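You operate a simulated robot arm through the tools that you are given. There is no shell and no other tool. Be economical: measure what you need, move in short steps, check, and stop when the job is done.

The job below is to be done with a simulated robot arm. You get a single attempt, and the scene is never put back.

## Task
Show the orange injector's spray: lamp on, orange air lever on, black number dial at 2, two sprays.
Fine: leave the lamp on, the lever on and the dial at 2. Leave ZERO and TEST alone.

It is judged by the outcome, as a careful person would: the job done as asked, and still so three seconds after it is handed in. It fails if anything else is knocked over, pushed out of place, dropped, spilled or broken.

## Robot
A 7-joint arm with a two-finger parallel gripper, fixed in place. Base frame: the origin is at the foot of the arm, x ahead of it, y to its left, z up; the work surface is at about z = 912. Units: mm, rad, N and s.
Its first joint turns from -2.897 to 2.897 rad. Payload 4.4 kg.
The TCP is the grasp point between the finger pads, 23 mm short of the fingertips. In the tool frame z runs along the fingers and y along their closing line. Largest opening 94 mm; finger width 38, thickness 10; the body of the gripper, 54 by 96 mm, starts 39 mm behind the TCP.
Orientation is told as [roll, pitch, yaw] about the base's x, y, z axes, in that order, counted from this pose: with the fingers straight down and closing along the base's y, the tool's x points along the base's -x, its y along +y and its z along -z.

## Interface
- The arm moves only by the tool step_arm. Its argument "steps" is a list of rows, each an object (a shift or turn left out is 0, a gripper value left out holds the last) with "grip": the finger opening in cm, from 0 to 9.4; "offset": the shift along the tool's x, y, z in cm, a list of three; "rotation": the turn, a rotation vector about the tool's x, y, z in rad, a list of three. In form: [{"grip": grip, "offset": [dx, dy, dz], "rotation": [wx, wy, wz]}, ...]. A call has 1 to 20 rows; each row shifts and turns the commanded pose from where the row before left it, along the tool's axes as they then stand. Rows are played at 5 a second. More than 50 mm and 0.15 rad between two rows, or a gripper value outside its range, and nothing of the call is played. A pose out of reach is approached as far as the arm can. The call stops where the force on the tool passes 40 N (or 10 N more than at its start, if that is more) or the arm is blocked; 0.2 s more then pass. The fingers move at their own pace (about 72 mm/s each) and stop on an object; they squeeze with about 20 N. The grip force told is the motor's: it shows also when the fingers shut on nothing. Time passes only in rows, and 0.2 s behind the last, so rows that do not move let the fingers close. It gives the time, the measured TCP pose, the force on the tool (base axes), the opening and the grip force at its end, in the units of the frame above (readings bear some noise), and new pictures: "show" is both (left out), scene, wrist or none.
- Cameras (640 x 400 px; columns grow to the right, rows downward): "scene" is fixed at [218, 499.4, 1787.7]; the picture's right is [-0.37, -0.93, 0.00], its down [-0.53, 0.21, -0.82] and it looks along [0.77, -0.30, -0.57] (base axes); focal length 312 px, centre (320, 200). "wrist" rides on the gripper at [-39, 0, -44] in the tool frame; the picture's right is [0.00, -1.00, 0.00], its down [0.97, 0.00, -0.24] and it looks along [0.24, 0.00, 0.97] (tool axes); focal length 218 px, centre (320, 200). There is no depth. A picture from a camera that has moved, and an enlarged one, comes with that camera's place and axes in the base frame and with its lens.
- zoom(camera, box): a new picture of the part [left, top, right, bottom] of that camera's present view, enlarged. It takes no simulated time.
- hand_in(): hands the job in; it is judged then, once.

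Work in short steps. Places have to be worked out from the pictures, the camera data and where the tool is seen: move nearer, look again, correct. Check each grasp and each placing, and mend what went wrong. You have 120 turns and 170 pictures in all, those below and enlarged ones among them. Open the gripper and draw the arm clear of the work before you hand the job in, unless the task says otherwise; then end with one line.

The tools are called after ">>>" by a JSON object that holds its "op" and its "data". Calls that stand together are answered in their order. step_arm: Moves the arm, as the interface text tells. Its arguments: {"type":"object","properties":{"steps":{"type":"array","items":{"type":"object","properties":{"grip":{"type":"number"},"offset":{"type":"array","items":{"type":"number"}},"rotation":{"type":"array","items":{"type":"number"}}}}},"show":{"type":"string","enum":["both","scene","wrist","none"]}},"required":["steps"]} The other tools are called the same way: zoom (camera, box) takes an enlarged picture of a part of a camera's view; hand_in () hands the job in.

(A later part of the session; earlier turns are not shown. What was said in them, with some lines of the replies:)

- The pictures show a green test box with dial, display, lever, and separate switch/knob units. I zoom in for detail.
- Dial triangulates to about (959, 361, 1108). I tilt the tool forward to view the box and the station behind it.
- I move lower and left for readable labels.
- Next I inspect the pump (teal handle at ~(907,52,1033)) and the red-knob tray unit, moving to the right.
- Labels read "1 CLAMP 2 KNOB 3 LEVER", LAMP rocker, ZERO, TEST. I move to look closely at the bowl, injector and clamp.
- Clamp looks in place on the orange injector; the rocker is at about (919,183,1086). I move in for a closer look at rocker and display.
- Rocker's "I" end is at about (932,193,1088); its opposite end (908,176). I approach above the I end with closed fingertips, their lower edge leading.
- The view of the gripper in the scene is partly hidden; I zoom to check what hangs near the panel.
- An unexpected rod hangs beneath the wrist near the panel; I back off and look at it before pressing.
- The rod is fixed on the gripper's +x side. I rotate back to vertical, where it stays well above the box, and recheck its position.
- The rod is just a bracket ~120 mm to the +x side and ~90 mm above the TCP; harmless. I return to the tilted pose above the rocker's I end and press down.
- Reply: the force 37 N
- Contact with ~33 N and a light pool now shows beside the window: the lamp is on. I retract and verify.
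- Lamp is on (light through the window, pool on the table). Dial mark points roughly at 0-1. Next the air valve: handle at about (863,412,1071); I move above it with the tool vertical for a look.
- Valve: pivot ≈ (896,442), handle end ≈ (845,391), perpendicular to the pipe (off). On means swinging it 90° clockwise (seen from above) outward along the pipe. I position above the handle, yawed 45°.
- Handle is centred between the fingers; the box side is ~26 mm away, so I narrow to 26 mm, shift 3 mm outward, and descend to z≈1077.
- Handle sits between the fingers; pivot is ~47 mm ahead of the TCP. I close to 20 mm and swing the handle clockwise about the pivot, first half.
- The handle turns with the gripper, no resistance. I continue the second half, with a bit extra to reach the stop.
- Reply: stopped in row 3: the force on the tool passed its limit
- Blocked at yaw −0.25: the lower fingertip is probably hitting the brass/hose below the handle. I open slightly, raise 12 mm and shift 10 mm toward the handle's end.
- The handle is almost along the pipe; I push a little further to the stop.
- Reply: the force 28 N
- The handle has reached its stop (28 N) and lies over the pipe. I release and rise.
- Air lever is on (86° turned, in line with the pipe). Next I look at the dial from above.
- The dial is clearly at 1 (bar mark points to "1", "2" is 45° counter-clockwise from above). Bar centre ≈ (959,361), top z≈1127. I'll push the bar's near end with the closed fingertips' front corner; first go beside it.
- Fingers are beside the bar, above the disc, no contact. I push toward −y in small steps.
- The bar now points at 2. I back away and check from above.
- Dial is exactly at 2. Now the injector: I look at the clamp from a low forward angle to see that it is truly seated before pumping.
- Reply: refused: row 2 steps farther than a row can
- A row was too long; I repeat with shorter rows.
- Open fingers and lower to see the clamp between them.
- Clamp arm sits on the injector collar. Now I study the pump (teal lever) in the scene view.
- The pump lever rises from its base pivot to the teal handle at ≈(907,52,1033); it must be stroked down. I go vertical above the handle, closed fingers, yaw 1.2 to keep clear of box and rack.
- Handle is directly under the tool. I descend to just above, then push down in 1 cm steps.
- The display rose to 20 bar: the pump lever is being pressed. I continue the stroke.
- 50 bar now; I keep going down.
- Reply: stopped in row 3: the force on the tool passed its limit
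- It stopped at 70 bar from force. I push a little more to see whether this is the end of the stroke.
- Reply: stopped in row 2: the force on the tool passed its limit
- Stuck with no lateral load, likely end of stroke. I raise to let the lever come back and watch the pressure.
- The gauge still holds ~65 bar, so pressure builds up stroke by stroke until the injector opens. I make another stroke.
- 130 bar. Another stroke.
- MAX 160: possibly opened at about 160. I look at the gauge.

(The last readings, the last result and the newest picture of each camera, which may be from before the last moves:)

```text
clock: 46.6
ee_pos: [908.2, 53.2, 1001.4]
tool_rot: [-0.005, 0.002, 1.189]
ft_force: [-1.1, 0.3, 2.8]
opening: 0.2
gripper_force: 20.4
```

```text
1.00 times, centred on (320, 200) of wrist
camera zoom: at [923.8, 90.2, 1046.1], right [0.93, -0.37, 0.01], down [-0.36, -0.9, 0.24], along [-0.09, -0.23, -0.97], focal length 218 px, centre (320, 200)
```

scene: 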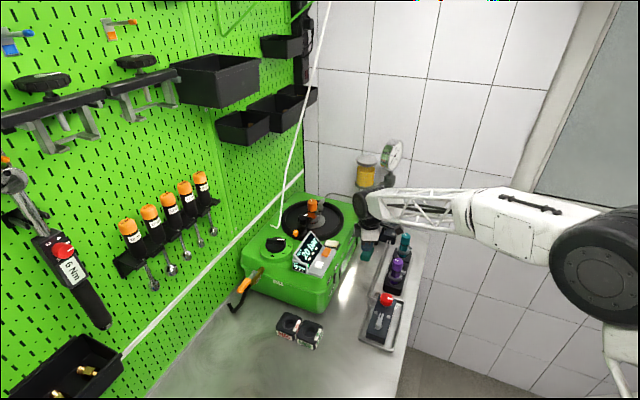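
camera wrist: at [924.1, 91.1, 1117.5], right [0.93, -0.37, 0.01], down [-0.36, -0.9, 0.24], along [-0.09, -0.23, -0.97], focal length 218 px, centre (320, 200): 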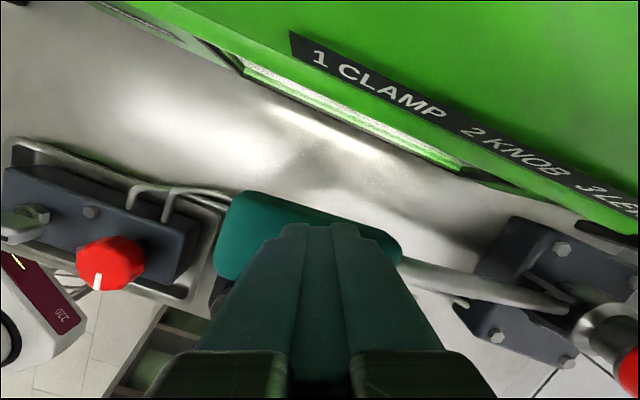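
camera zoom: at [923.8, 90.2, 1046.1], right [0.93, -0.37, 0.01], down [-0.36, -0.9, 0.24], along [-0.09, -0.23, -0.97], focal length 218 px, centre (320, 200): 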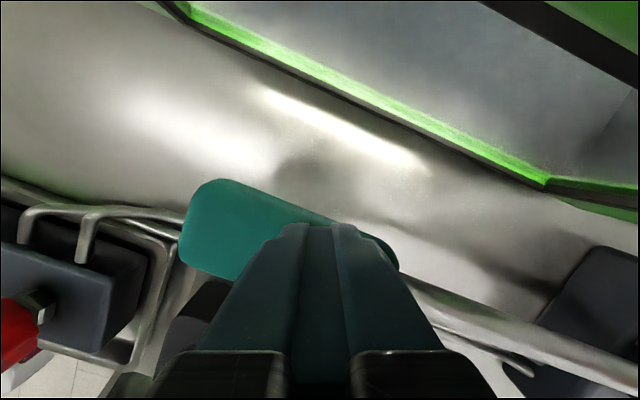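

A new white dot appeared on the display (spray indicator) – one spray counted, presumably. Next stroke I go down in small increments, watching for a second one.

>>> {"op": "step_arm", "data": {"steps": [{"offset": [0, 0, -2.4]}, {"offset": [0, 0, -2.4]}, {"offset": [0, 0, -2.2]}, {}, {"offset": [0, 0, 1.0]}, {"offset": [0, 0, 0.8]}], "show": "none"}}

>>> {"op": "zoom", "data": {"camera": "scene", "box": [290, 220, 350, 280]}}

>>> {"op": "zoom", "data": {"camera": "scene", "box": [375, 130, 405, 165]}}

```text
clock: 48.0
ee_pos: [908.8, 56.3, 1053.1]
tool_rot: [-0.004, 0.002, 1.188]
ft_force: [0.3, -0.3, 0.7]
opening: 0.0
gripper_force: 20.4
```

```text
6.67 times, centred on (320, 250) of scene
camera zoom: at [218.0, 499.4, 1787.7], right [-0.37, -0.93, 0.0], down [-0.53, 0.21, -0.82], along [0.77, -0.3, -0.57], focal length 2083 px, centre (320, -133)
```

zoom: 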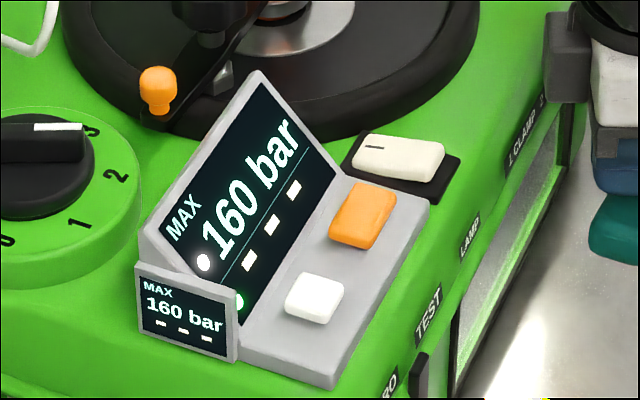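

```text
11.43 times, centred on (390, 148) of scene
camera zoom: at [218.0, 499.4, 1787.7], right [-0.37, -0.93, 0.0], down [-0.53, 0.21, -0.82], along [0.77, -0.3, -0.57], focal length 3571 px, centre (-480, 800)
```

zoom: 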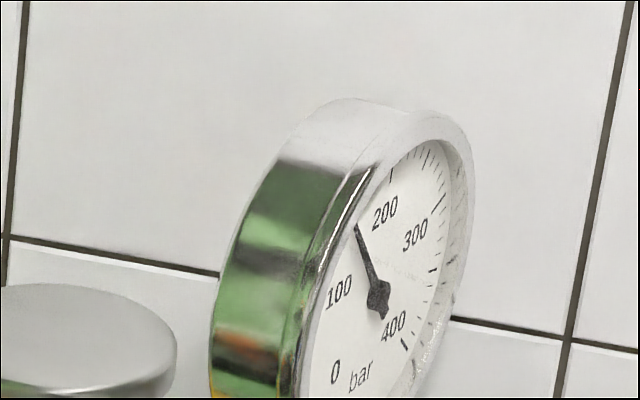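

Gauge ~155, dot stays. Continue 1 cm down.

>>> {"op": "step_arm", "data": {"steps": [{"offset": [0, 0, 0.5]}, {"offset": [0, 0, 0.5]}], "show": "none"}}

>>> {"op": "zoom", "data": {"camera": "scene", "box": [290, 220, 350, 280]}}

>>> {"op": "zoom", "data": {"camera": "scene", "box": [375, 130, 405, 165]}}

```text
clock: 48.6
ee_pos: [907.6, 55.1, 1045.2]
tool_rot: [-0.006, 0.002, 1.189]
ft_force: [0.1, 1.1, 0.3]
opening: 0.0
gripper_force: 20.1
```

```text
6.67 times, centred on (320, 250) of scene
camera zoom: at [218.0, 499.4, 1787.7], right [-0.37, -0.93, 0.0], down [-0.53, 0.21, -0.82], along [0.77, -0.3, -0.57], focal length 2083 px, centre (320, -133)
```

zoom: 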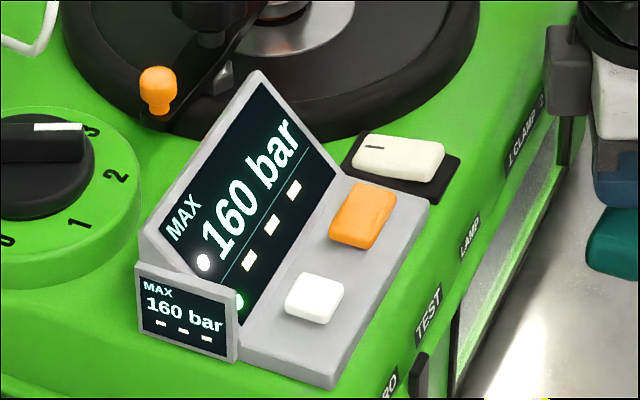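

```text
11.43 times, centred on (390, 148) of scene
camera zoom: at [218.0, 499.4, 1787.7], right [-0.37, -0.93, 0.0], down [-0.53, 0.21, -0.82], along [0.77, -0.3, -0.57], focal length 3571 px, centre (-480, 800)
```

zoom: 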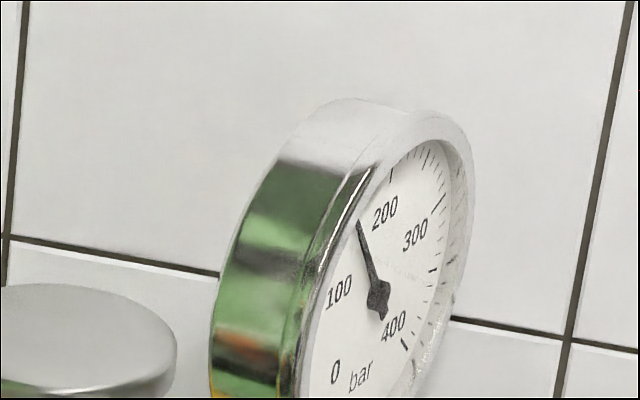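

>>> {"op": "step_arm", "data": {"steps": [{"offset": [0, 0, 0.5]}, {"offset": [0, 0, 0.5]}], "show": "wrist"}}

>>> {"op": "zoom", "data": {"camera": "scene", "box": [290, 220, 350, 280]}}

>>> {"op": "zoom", "data": {"camera": "scene", "box": [375, 130, 405, 165]}}

```text
clock: 49.2
ee_pos: [908.5, 53.9, 1036.0]
tool_rot: [-0.005, 0.001, 1.189]
ft_force: [0.2, 1.8, 0.8]
opening: 0.0
gripper_force: 20.6
camera wrist: at [924.1, 90.6, 1078.9], right [0.93, -0.37, 0.01], down [-0.36, -0.9, 0.24], along [-0.08, -0.23, -0.97], focal length 218 px, centre (320, 200)
```

wrist: 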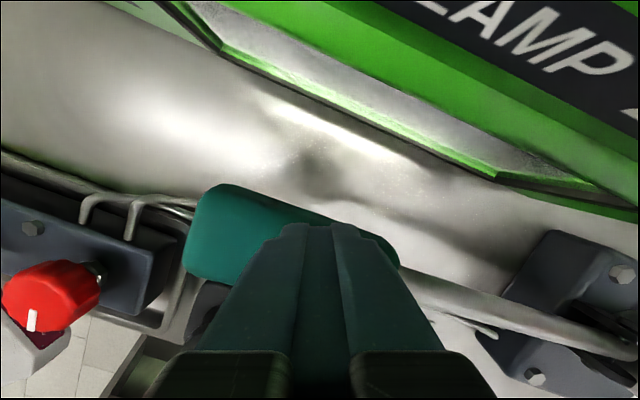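

```text
6.67 times, centred on (320, 250) of scene
camera zoom: at [218.0, 499.4, 1787.7], right [-0.37, -0.93, 0.0], down [-0.53, 0.21, -0.82], along [0.77, -0.3, -0.57], focal length 2083 px, centre (320, -133)
```

zoom: 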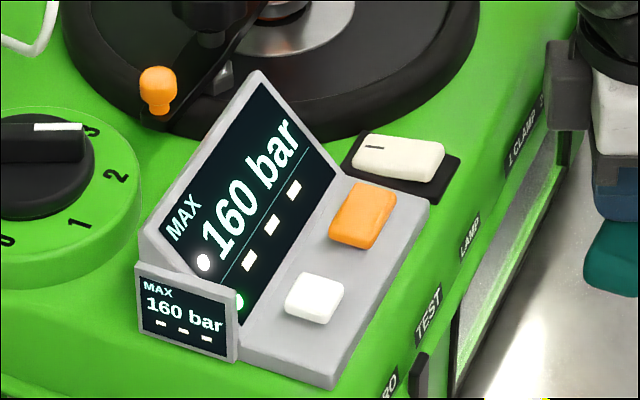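

```text
11.43 times, centred on (390, 148) of scene
camera zoom: at [218.0, 499.4, 1787.7], right [-0.37, -0.93, 0.0], down [-0.53, 0.21, -0.82], along [0.77, -0.3, -0.57], focal length 3571 px, centre (-480, 800)
```

zoom: 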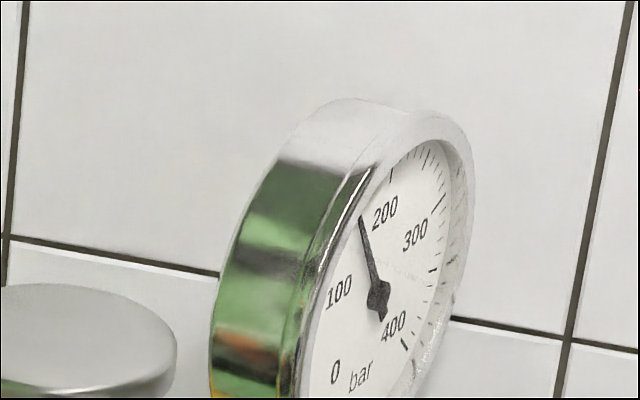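

>>> {"op": "step_arm", "data": {"steps": [{"offset": [0, 0, 0.5]}, {"offset": [0, 0, 0.5]}], "show": "none"}}

>>> {"op": "zoom", "data": {"camera": "scene", "box": [290, 220, 350, 280]}}

>>> {"op": "zoom", "data": {"camera": "scene", "box": [375, 130, 405, 165]}}

```text
clock: 49.8
ee_pos: [907.2, 56.6, 1025.0]
tool_rot: [-0.006, 0.002, 1.187]
ft_force: [-0.7, 0.8, 1.4]
opening: 0.0
gripper_force: 19.8
```

```text
6.67 times, centred on (320, 250) of scene
camera zoom: at [218.0, 499.4, 1787.7], right [-0.37, -0.93, 0.0], down [-0.53, 0.21, -0.82], along [0.77, -0.3, -0.57], focal length 2083 px, centre (320, -133)
```

zoom: 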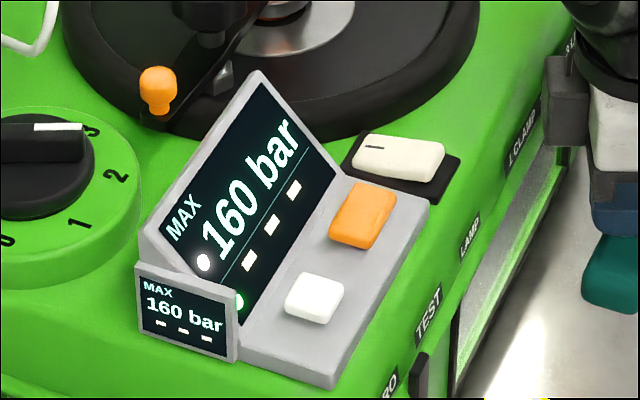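

```text
11.43 times, centred on (390, 148) of scene
camera zoom: at [218.0, 499.4, 1787.7], right [-0.37, -0.93, 0.0], down [-0.53, 0.21, -0.82], along [0.77, -0.3, -0.57], focal length 3571 px, centre (-480, 800)
```

zoom: 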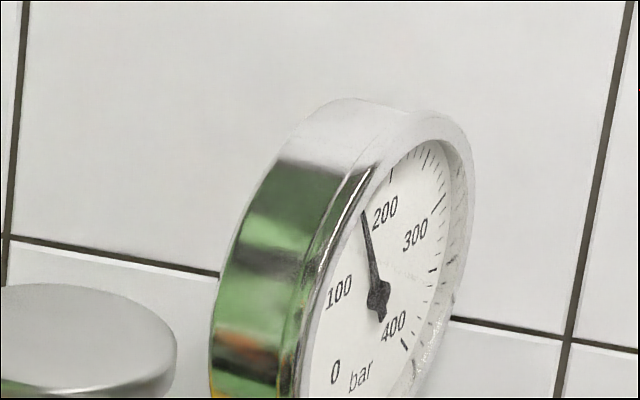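

>>> {"op": "step_arm", "data": {"steps": [{"offset": [0, 0, 0.5]}, {"offset": [0, 0, 0.5]}], "show": "none"}}

>>> {"op": "zoom", "data": {"camera": "scene", "box": [290, 220, 350, 280]}}

>>> {"op": "zoom", "data": {"camera": "scene", "box": [375, 130, 405, 165]}}

```text
clock: 50.4
ee_pos: [908.9, 55.1, 1016.2]
tool_rot: [-0.006, 0.002, 1.189]
ft_force: [-0.5, 0.8, 1.7]
opening: 0.0
gripper_force: 20.5
```

```text
6.67 times, centred on (320, 250) of scene
camera zoom: at [218.0, 499.4, 1787.7], right [-0.37, -0.93, 0.0], down [-0.53, 0.21, -0.82], along [0.77, -0.3, -0.57], focal length 2083 px, centre (320, -133)
```

zoom: 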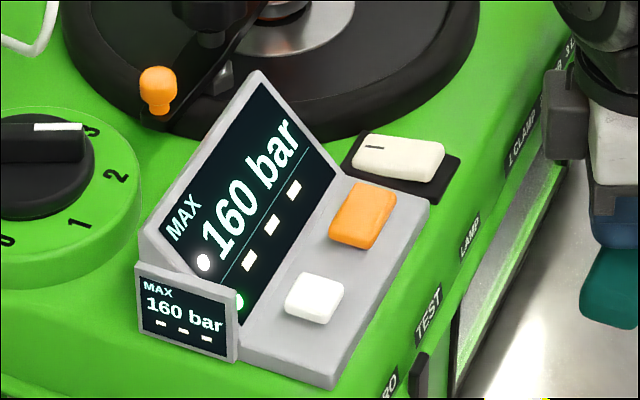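

```text
11.43 times, centred on (390, 148) of scene
camera zoom: at [218.0, 499.4, 1787.7], right [-0.37, -0.93, 0.0], down [-0.53, 0.21, -0.82], along [0.77, -0.3, -0.57], focal length 3571 px, centre (-480, 800)
```

zoom: 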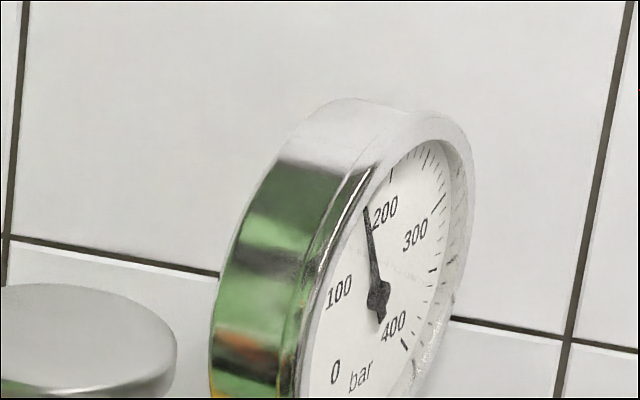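

>>> {"op": "step_arm", "data": {"steps": [{"offset": [0, 0, 0.4]}, {"offset": [0, 0, 0.4]}], "show": "none"}}

>>> {"op": "zoom", "data": {"camera": "scene", "box": [290, 220, 350, 280]}}

>>> {"op": "zoom", "data": {"camera": "scene", "box": [375, 130, 405, 165]}}

```text
clock: 51.0
ee_pos: [907.9, 55.5, 1007.2]
tool_rot: [-0.005, 0.003, 1.19]
ft_force: [1.1, 1.3, 1.2]
opening: 0.0
gripper_force: 19.6
```

```text
6.67 times, centred on (320, 250) of scene
camera zoom: at [218.0, 499.4, 1787.7], right [-0.37, -0.93, 0.0], down [-0.53, 0.21, -0.82], along [0.77, -0.3, -0.57], focal length 2083 px, centre (320, -133)
```

zoom: 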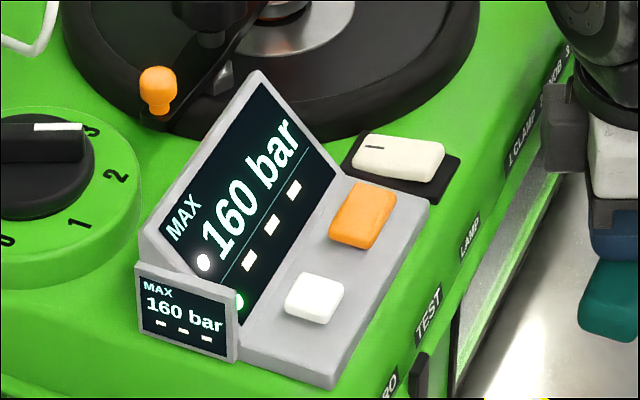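

```text
11.43 times, centred on (390, 148) of scene
camera zoom: at [218.0, 499.4, 1787.7], right [-0.37, -0.93, 0.0], down [-0.53, 0.21, -0.82], along [0.77, -0.3, -0.57], focal length 3571 px, centre (-480, 800)
```

zoom: 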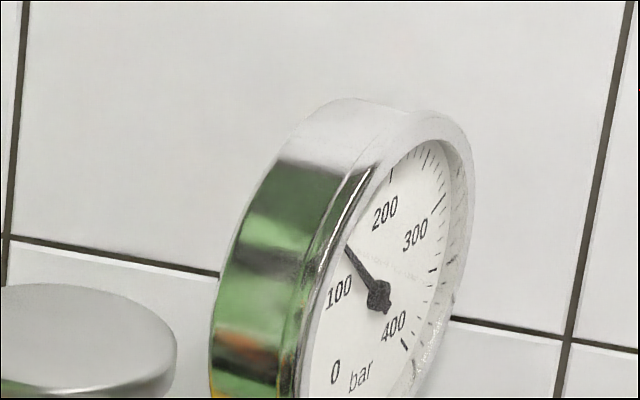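

The gauge dropped from ~159 to ~131 bar: the injector opened a second time (the first was in the previous stroke: MAX 160, gauge then 145). I stop pumping, lift straight up and check.

>>> {"op": "step_arm", "data": {"steps": [{"offset": [0, 0, -2.4]}, {"offset": [0, 0, -2.4]}, {"offset": [0, 0, -4]}, {"offset": [0, 0, -4.5]}, {"offset": [0, 0, -4.5]}, {"offset": [0, 0, -4.5]}, {}]}}

>>> {"op": "zoom", "data": {"camera": "scene", "box": [290, 220, 350, 280]}}

>>> {"op": "zoom", "data": {"camera": "scene", "box": [375, 130, 405, 165]}}

>>> {"op": "zoom", "data": {"camera": "scene", "box": [230, 180, 430, 360]}}

```text
clock: 52.6
ee_pos: [904.7, 54.6, 1231.9]
tool_rot: [-0.005, 0.002, 1.189]
ft_force: [-0.7, 0.6, 0.5]
opening: 0.3
gripper_force: 19.6
camera wrist: at [921.2, 91.1, 1274.4], right [0.93, -0.37, 0.01], down [-0.36, -0.9, 0.24], along [-0.09, -0.23, -0.97], focal length 218 px, centre (320, 200)
```

scene: 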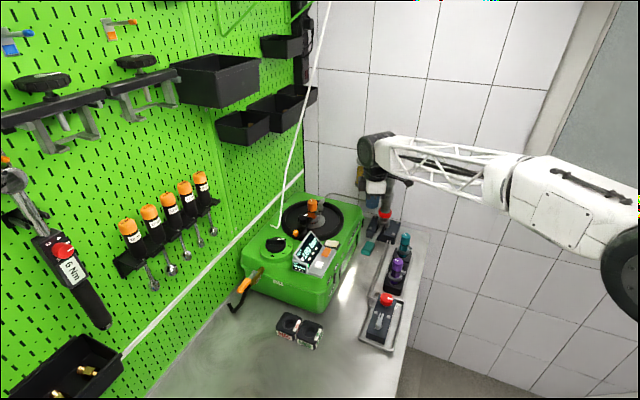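
wrist: 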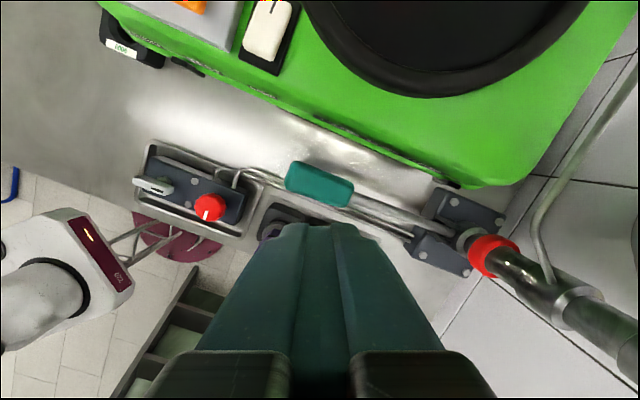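

```text
6.67 times, centred on (320, 250) of scene
camera zoom: at [218.0, 499.4, 1787.7], right [-0.37, -0.93, 0.0], down [-0.53, 0.21, -0.82], along [0.77, -0.3, -0.57], focal length 2083 px, centre (320, -133)
```

zoom: 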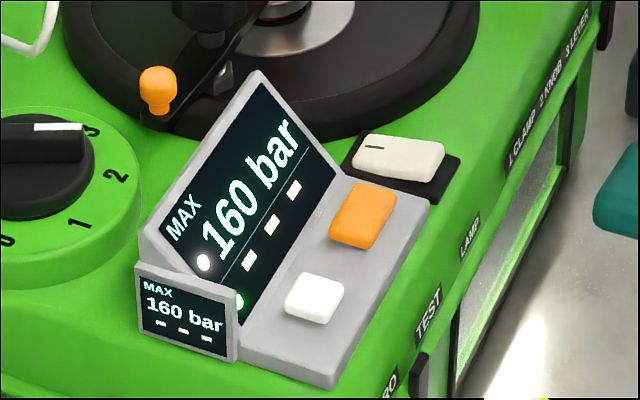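

```text
11.43 times, centred on (390, 148) of scene
camera zoom: at [218.0, 499.4, 1787.7], right [-0.37, -0.93, 0.0], down [-0.53, 0.21, -0.82], along [0.77, -0.3, -0.57], focal length 3571 px, centre (-480, 800)
```

zoom: 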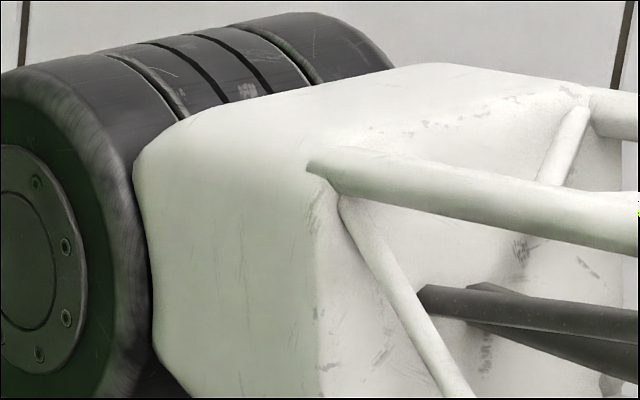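

```text
2.22 times, centred on (330, 270) of scene
camera zoom: at [218.0, 499.4, 1787.7], right [-0.37, -0.93, 0.0], down [-0.53, 0.21, -0.82], along [0.77, -0.3, -0.57], focal length 694 px, centre (298, 44)
```

zoom: 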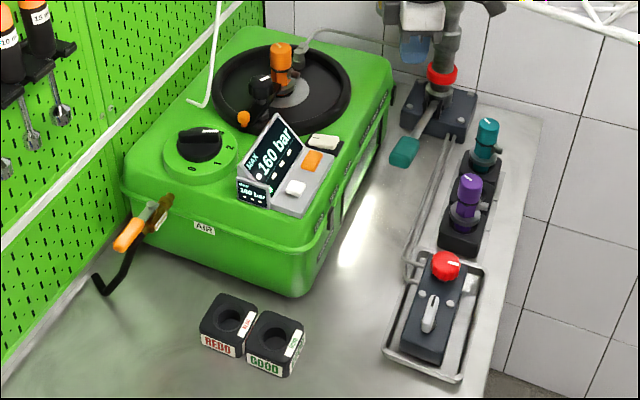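

Lever is back up, lamp on, air lever on. I open the gripper, draw the arm clear and take a last look.

>>> {"op": "step_arm", "data": {"steps": [{"grip": 3, "offset": [0, 0, -4]}, {"offset": [0, 0, -4]}, {"offset": [0, 4, -2]}, {"offset": [0, 4.5, 0]}, {"offset": [0, 4.5, 0]}, {"offset": [0, 4.5, 0]}, {}]}}

>>> {"op": "zoom", "data": {"camera": "scene", "box": [230, 130, 410, 310]}}

>>> {"op": "zoom", "data": {"camera": "scene", "box": [375, 130, 405, 165]}}

```text
clock: 54.2
ee_pos: [743.5, 118.8, 1329.0]
tool_rot: [-0.005, 0.004, 1.19]
ft_force: [-0.4, 0.3, -0.5]
opening: 30.1
gripper_force: 0.1
camera wrist: at [759.0, 156.5, 1372.8], right [0.93, -0.37, 0.01], down [-0.36, -0.9, 0.24], along [-0.08, -0.23, -0.97], focal length 218 px, centre (320, 200)
```

scene: 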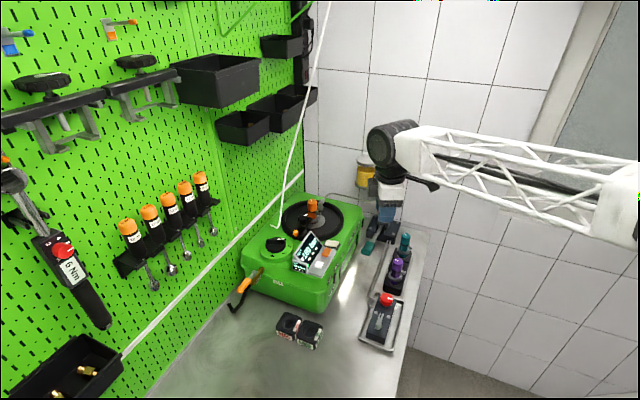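
wrist: 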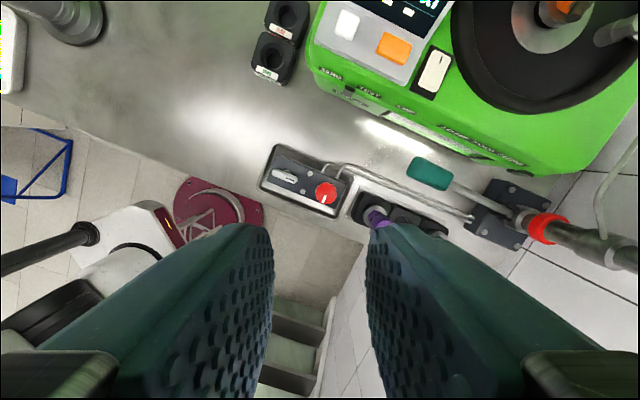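

```text
2.22 times, centred on (320, 220) of scene
camera zoom: at [218.0, 499.4, 1787.7], right [-0.37, -0.93, 0.0], down [-0.53, 0.21, -0.82], along [0.77, -0.3, -0.57], focal length 694 px, centre (320, 156)
```

zoom: 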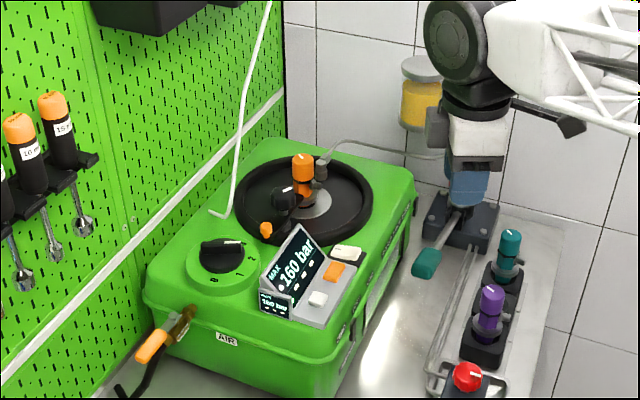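

```text
11.43 times, centred on (390, 148) of scene
camera zoom: at [218.0, 499.4, 1787.7], right [-0.37, -0.93, 0.0], down [-0.53, 0.21, -0.82], along [0.77, -0.3, -0.57], focal length 3571 px, centre (-480, 800)
```

zoom: 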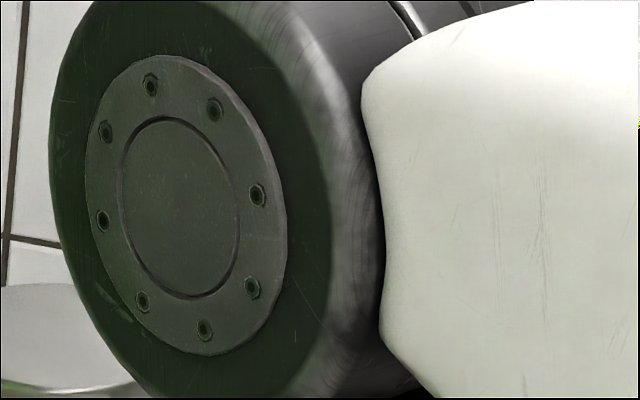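

Everything is in the asked state: the dial bar's direction in the scene matches 2, the lamp and air lever are on, and two injector openings were observed. Handing in.

>>> {"op": "hand_in", "data": {}}

```text
The job is handed in.
```

The lamp is on, the orange air lever is on, and the black dial is at 2. The orange injector sprayed twice, each at about 160 bar. I judged the sprays from the MAX reading and the gauge, since no spray was visible through the window. I didn't touch ZERO or TEST, and the arm is drawn clear.
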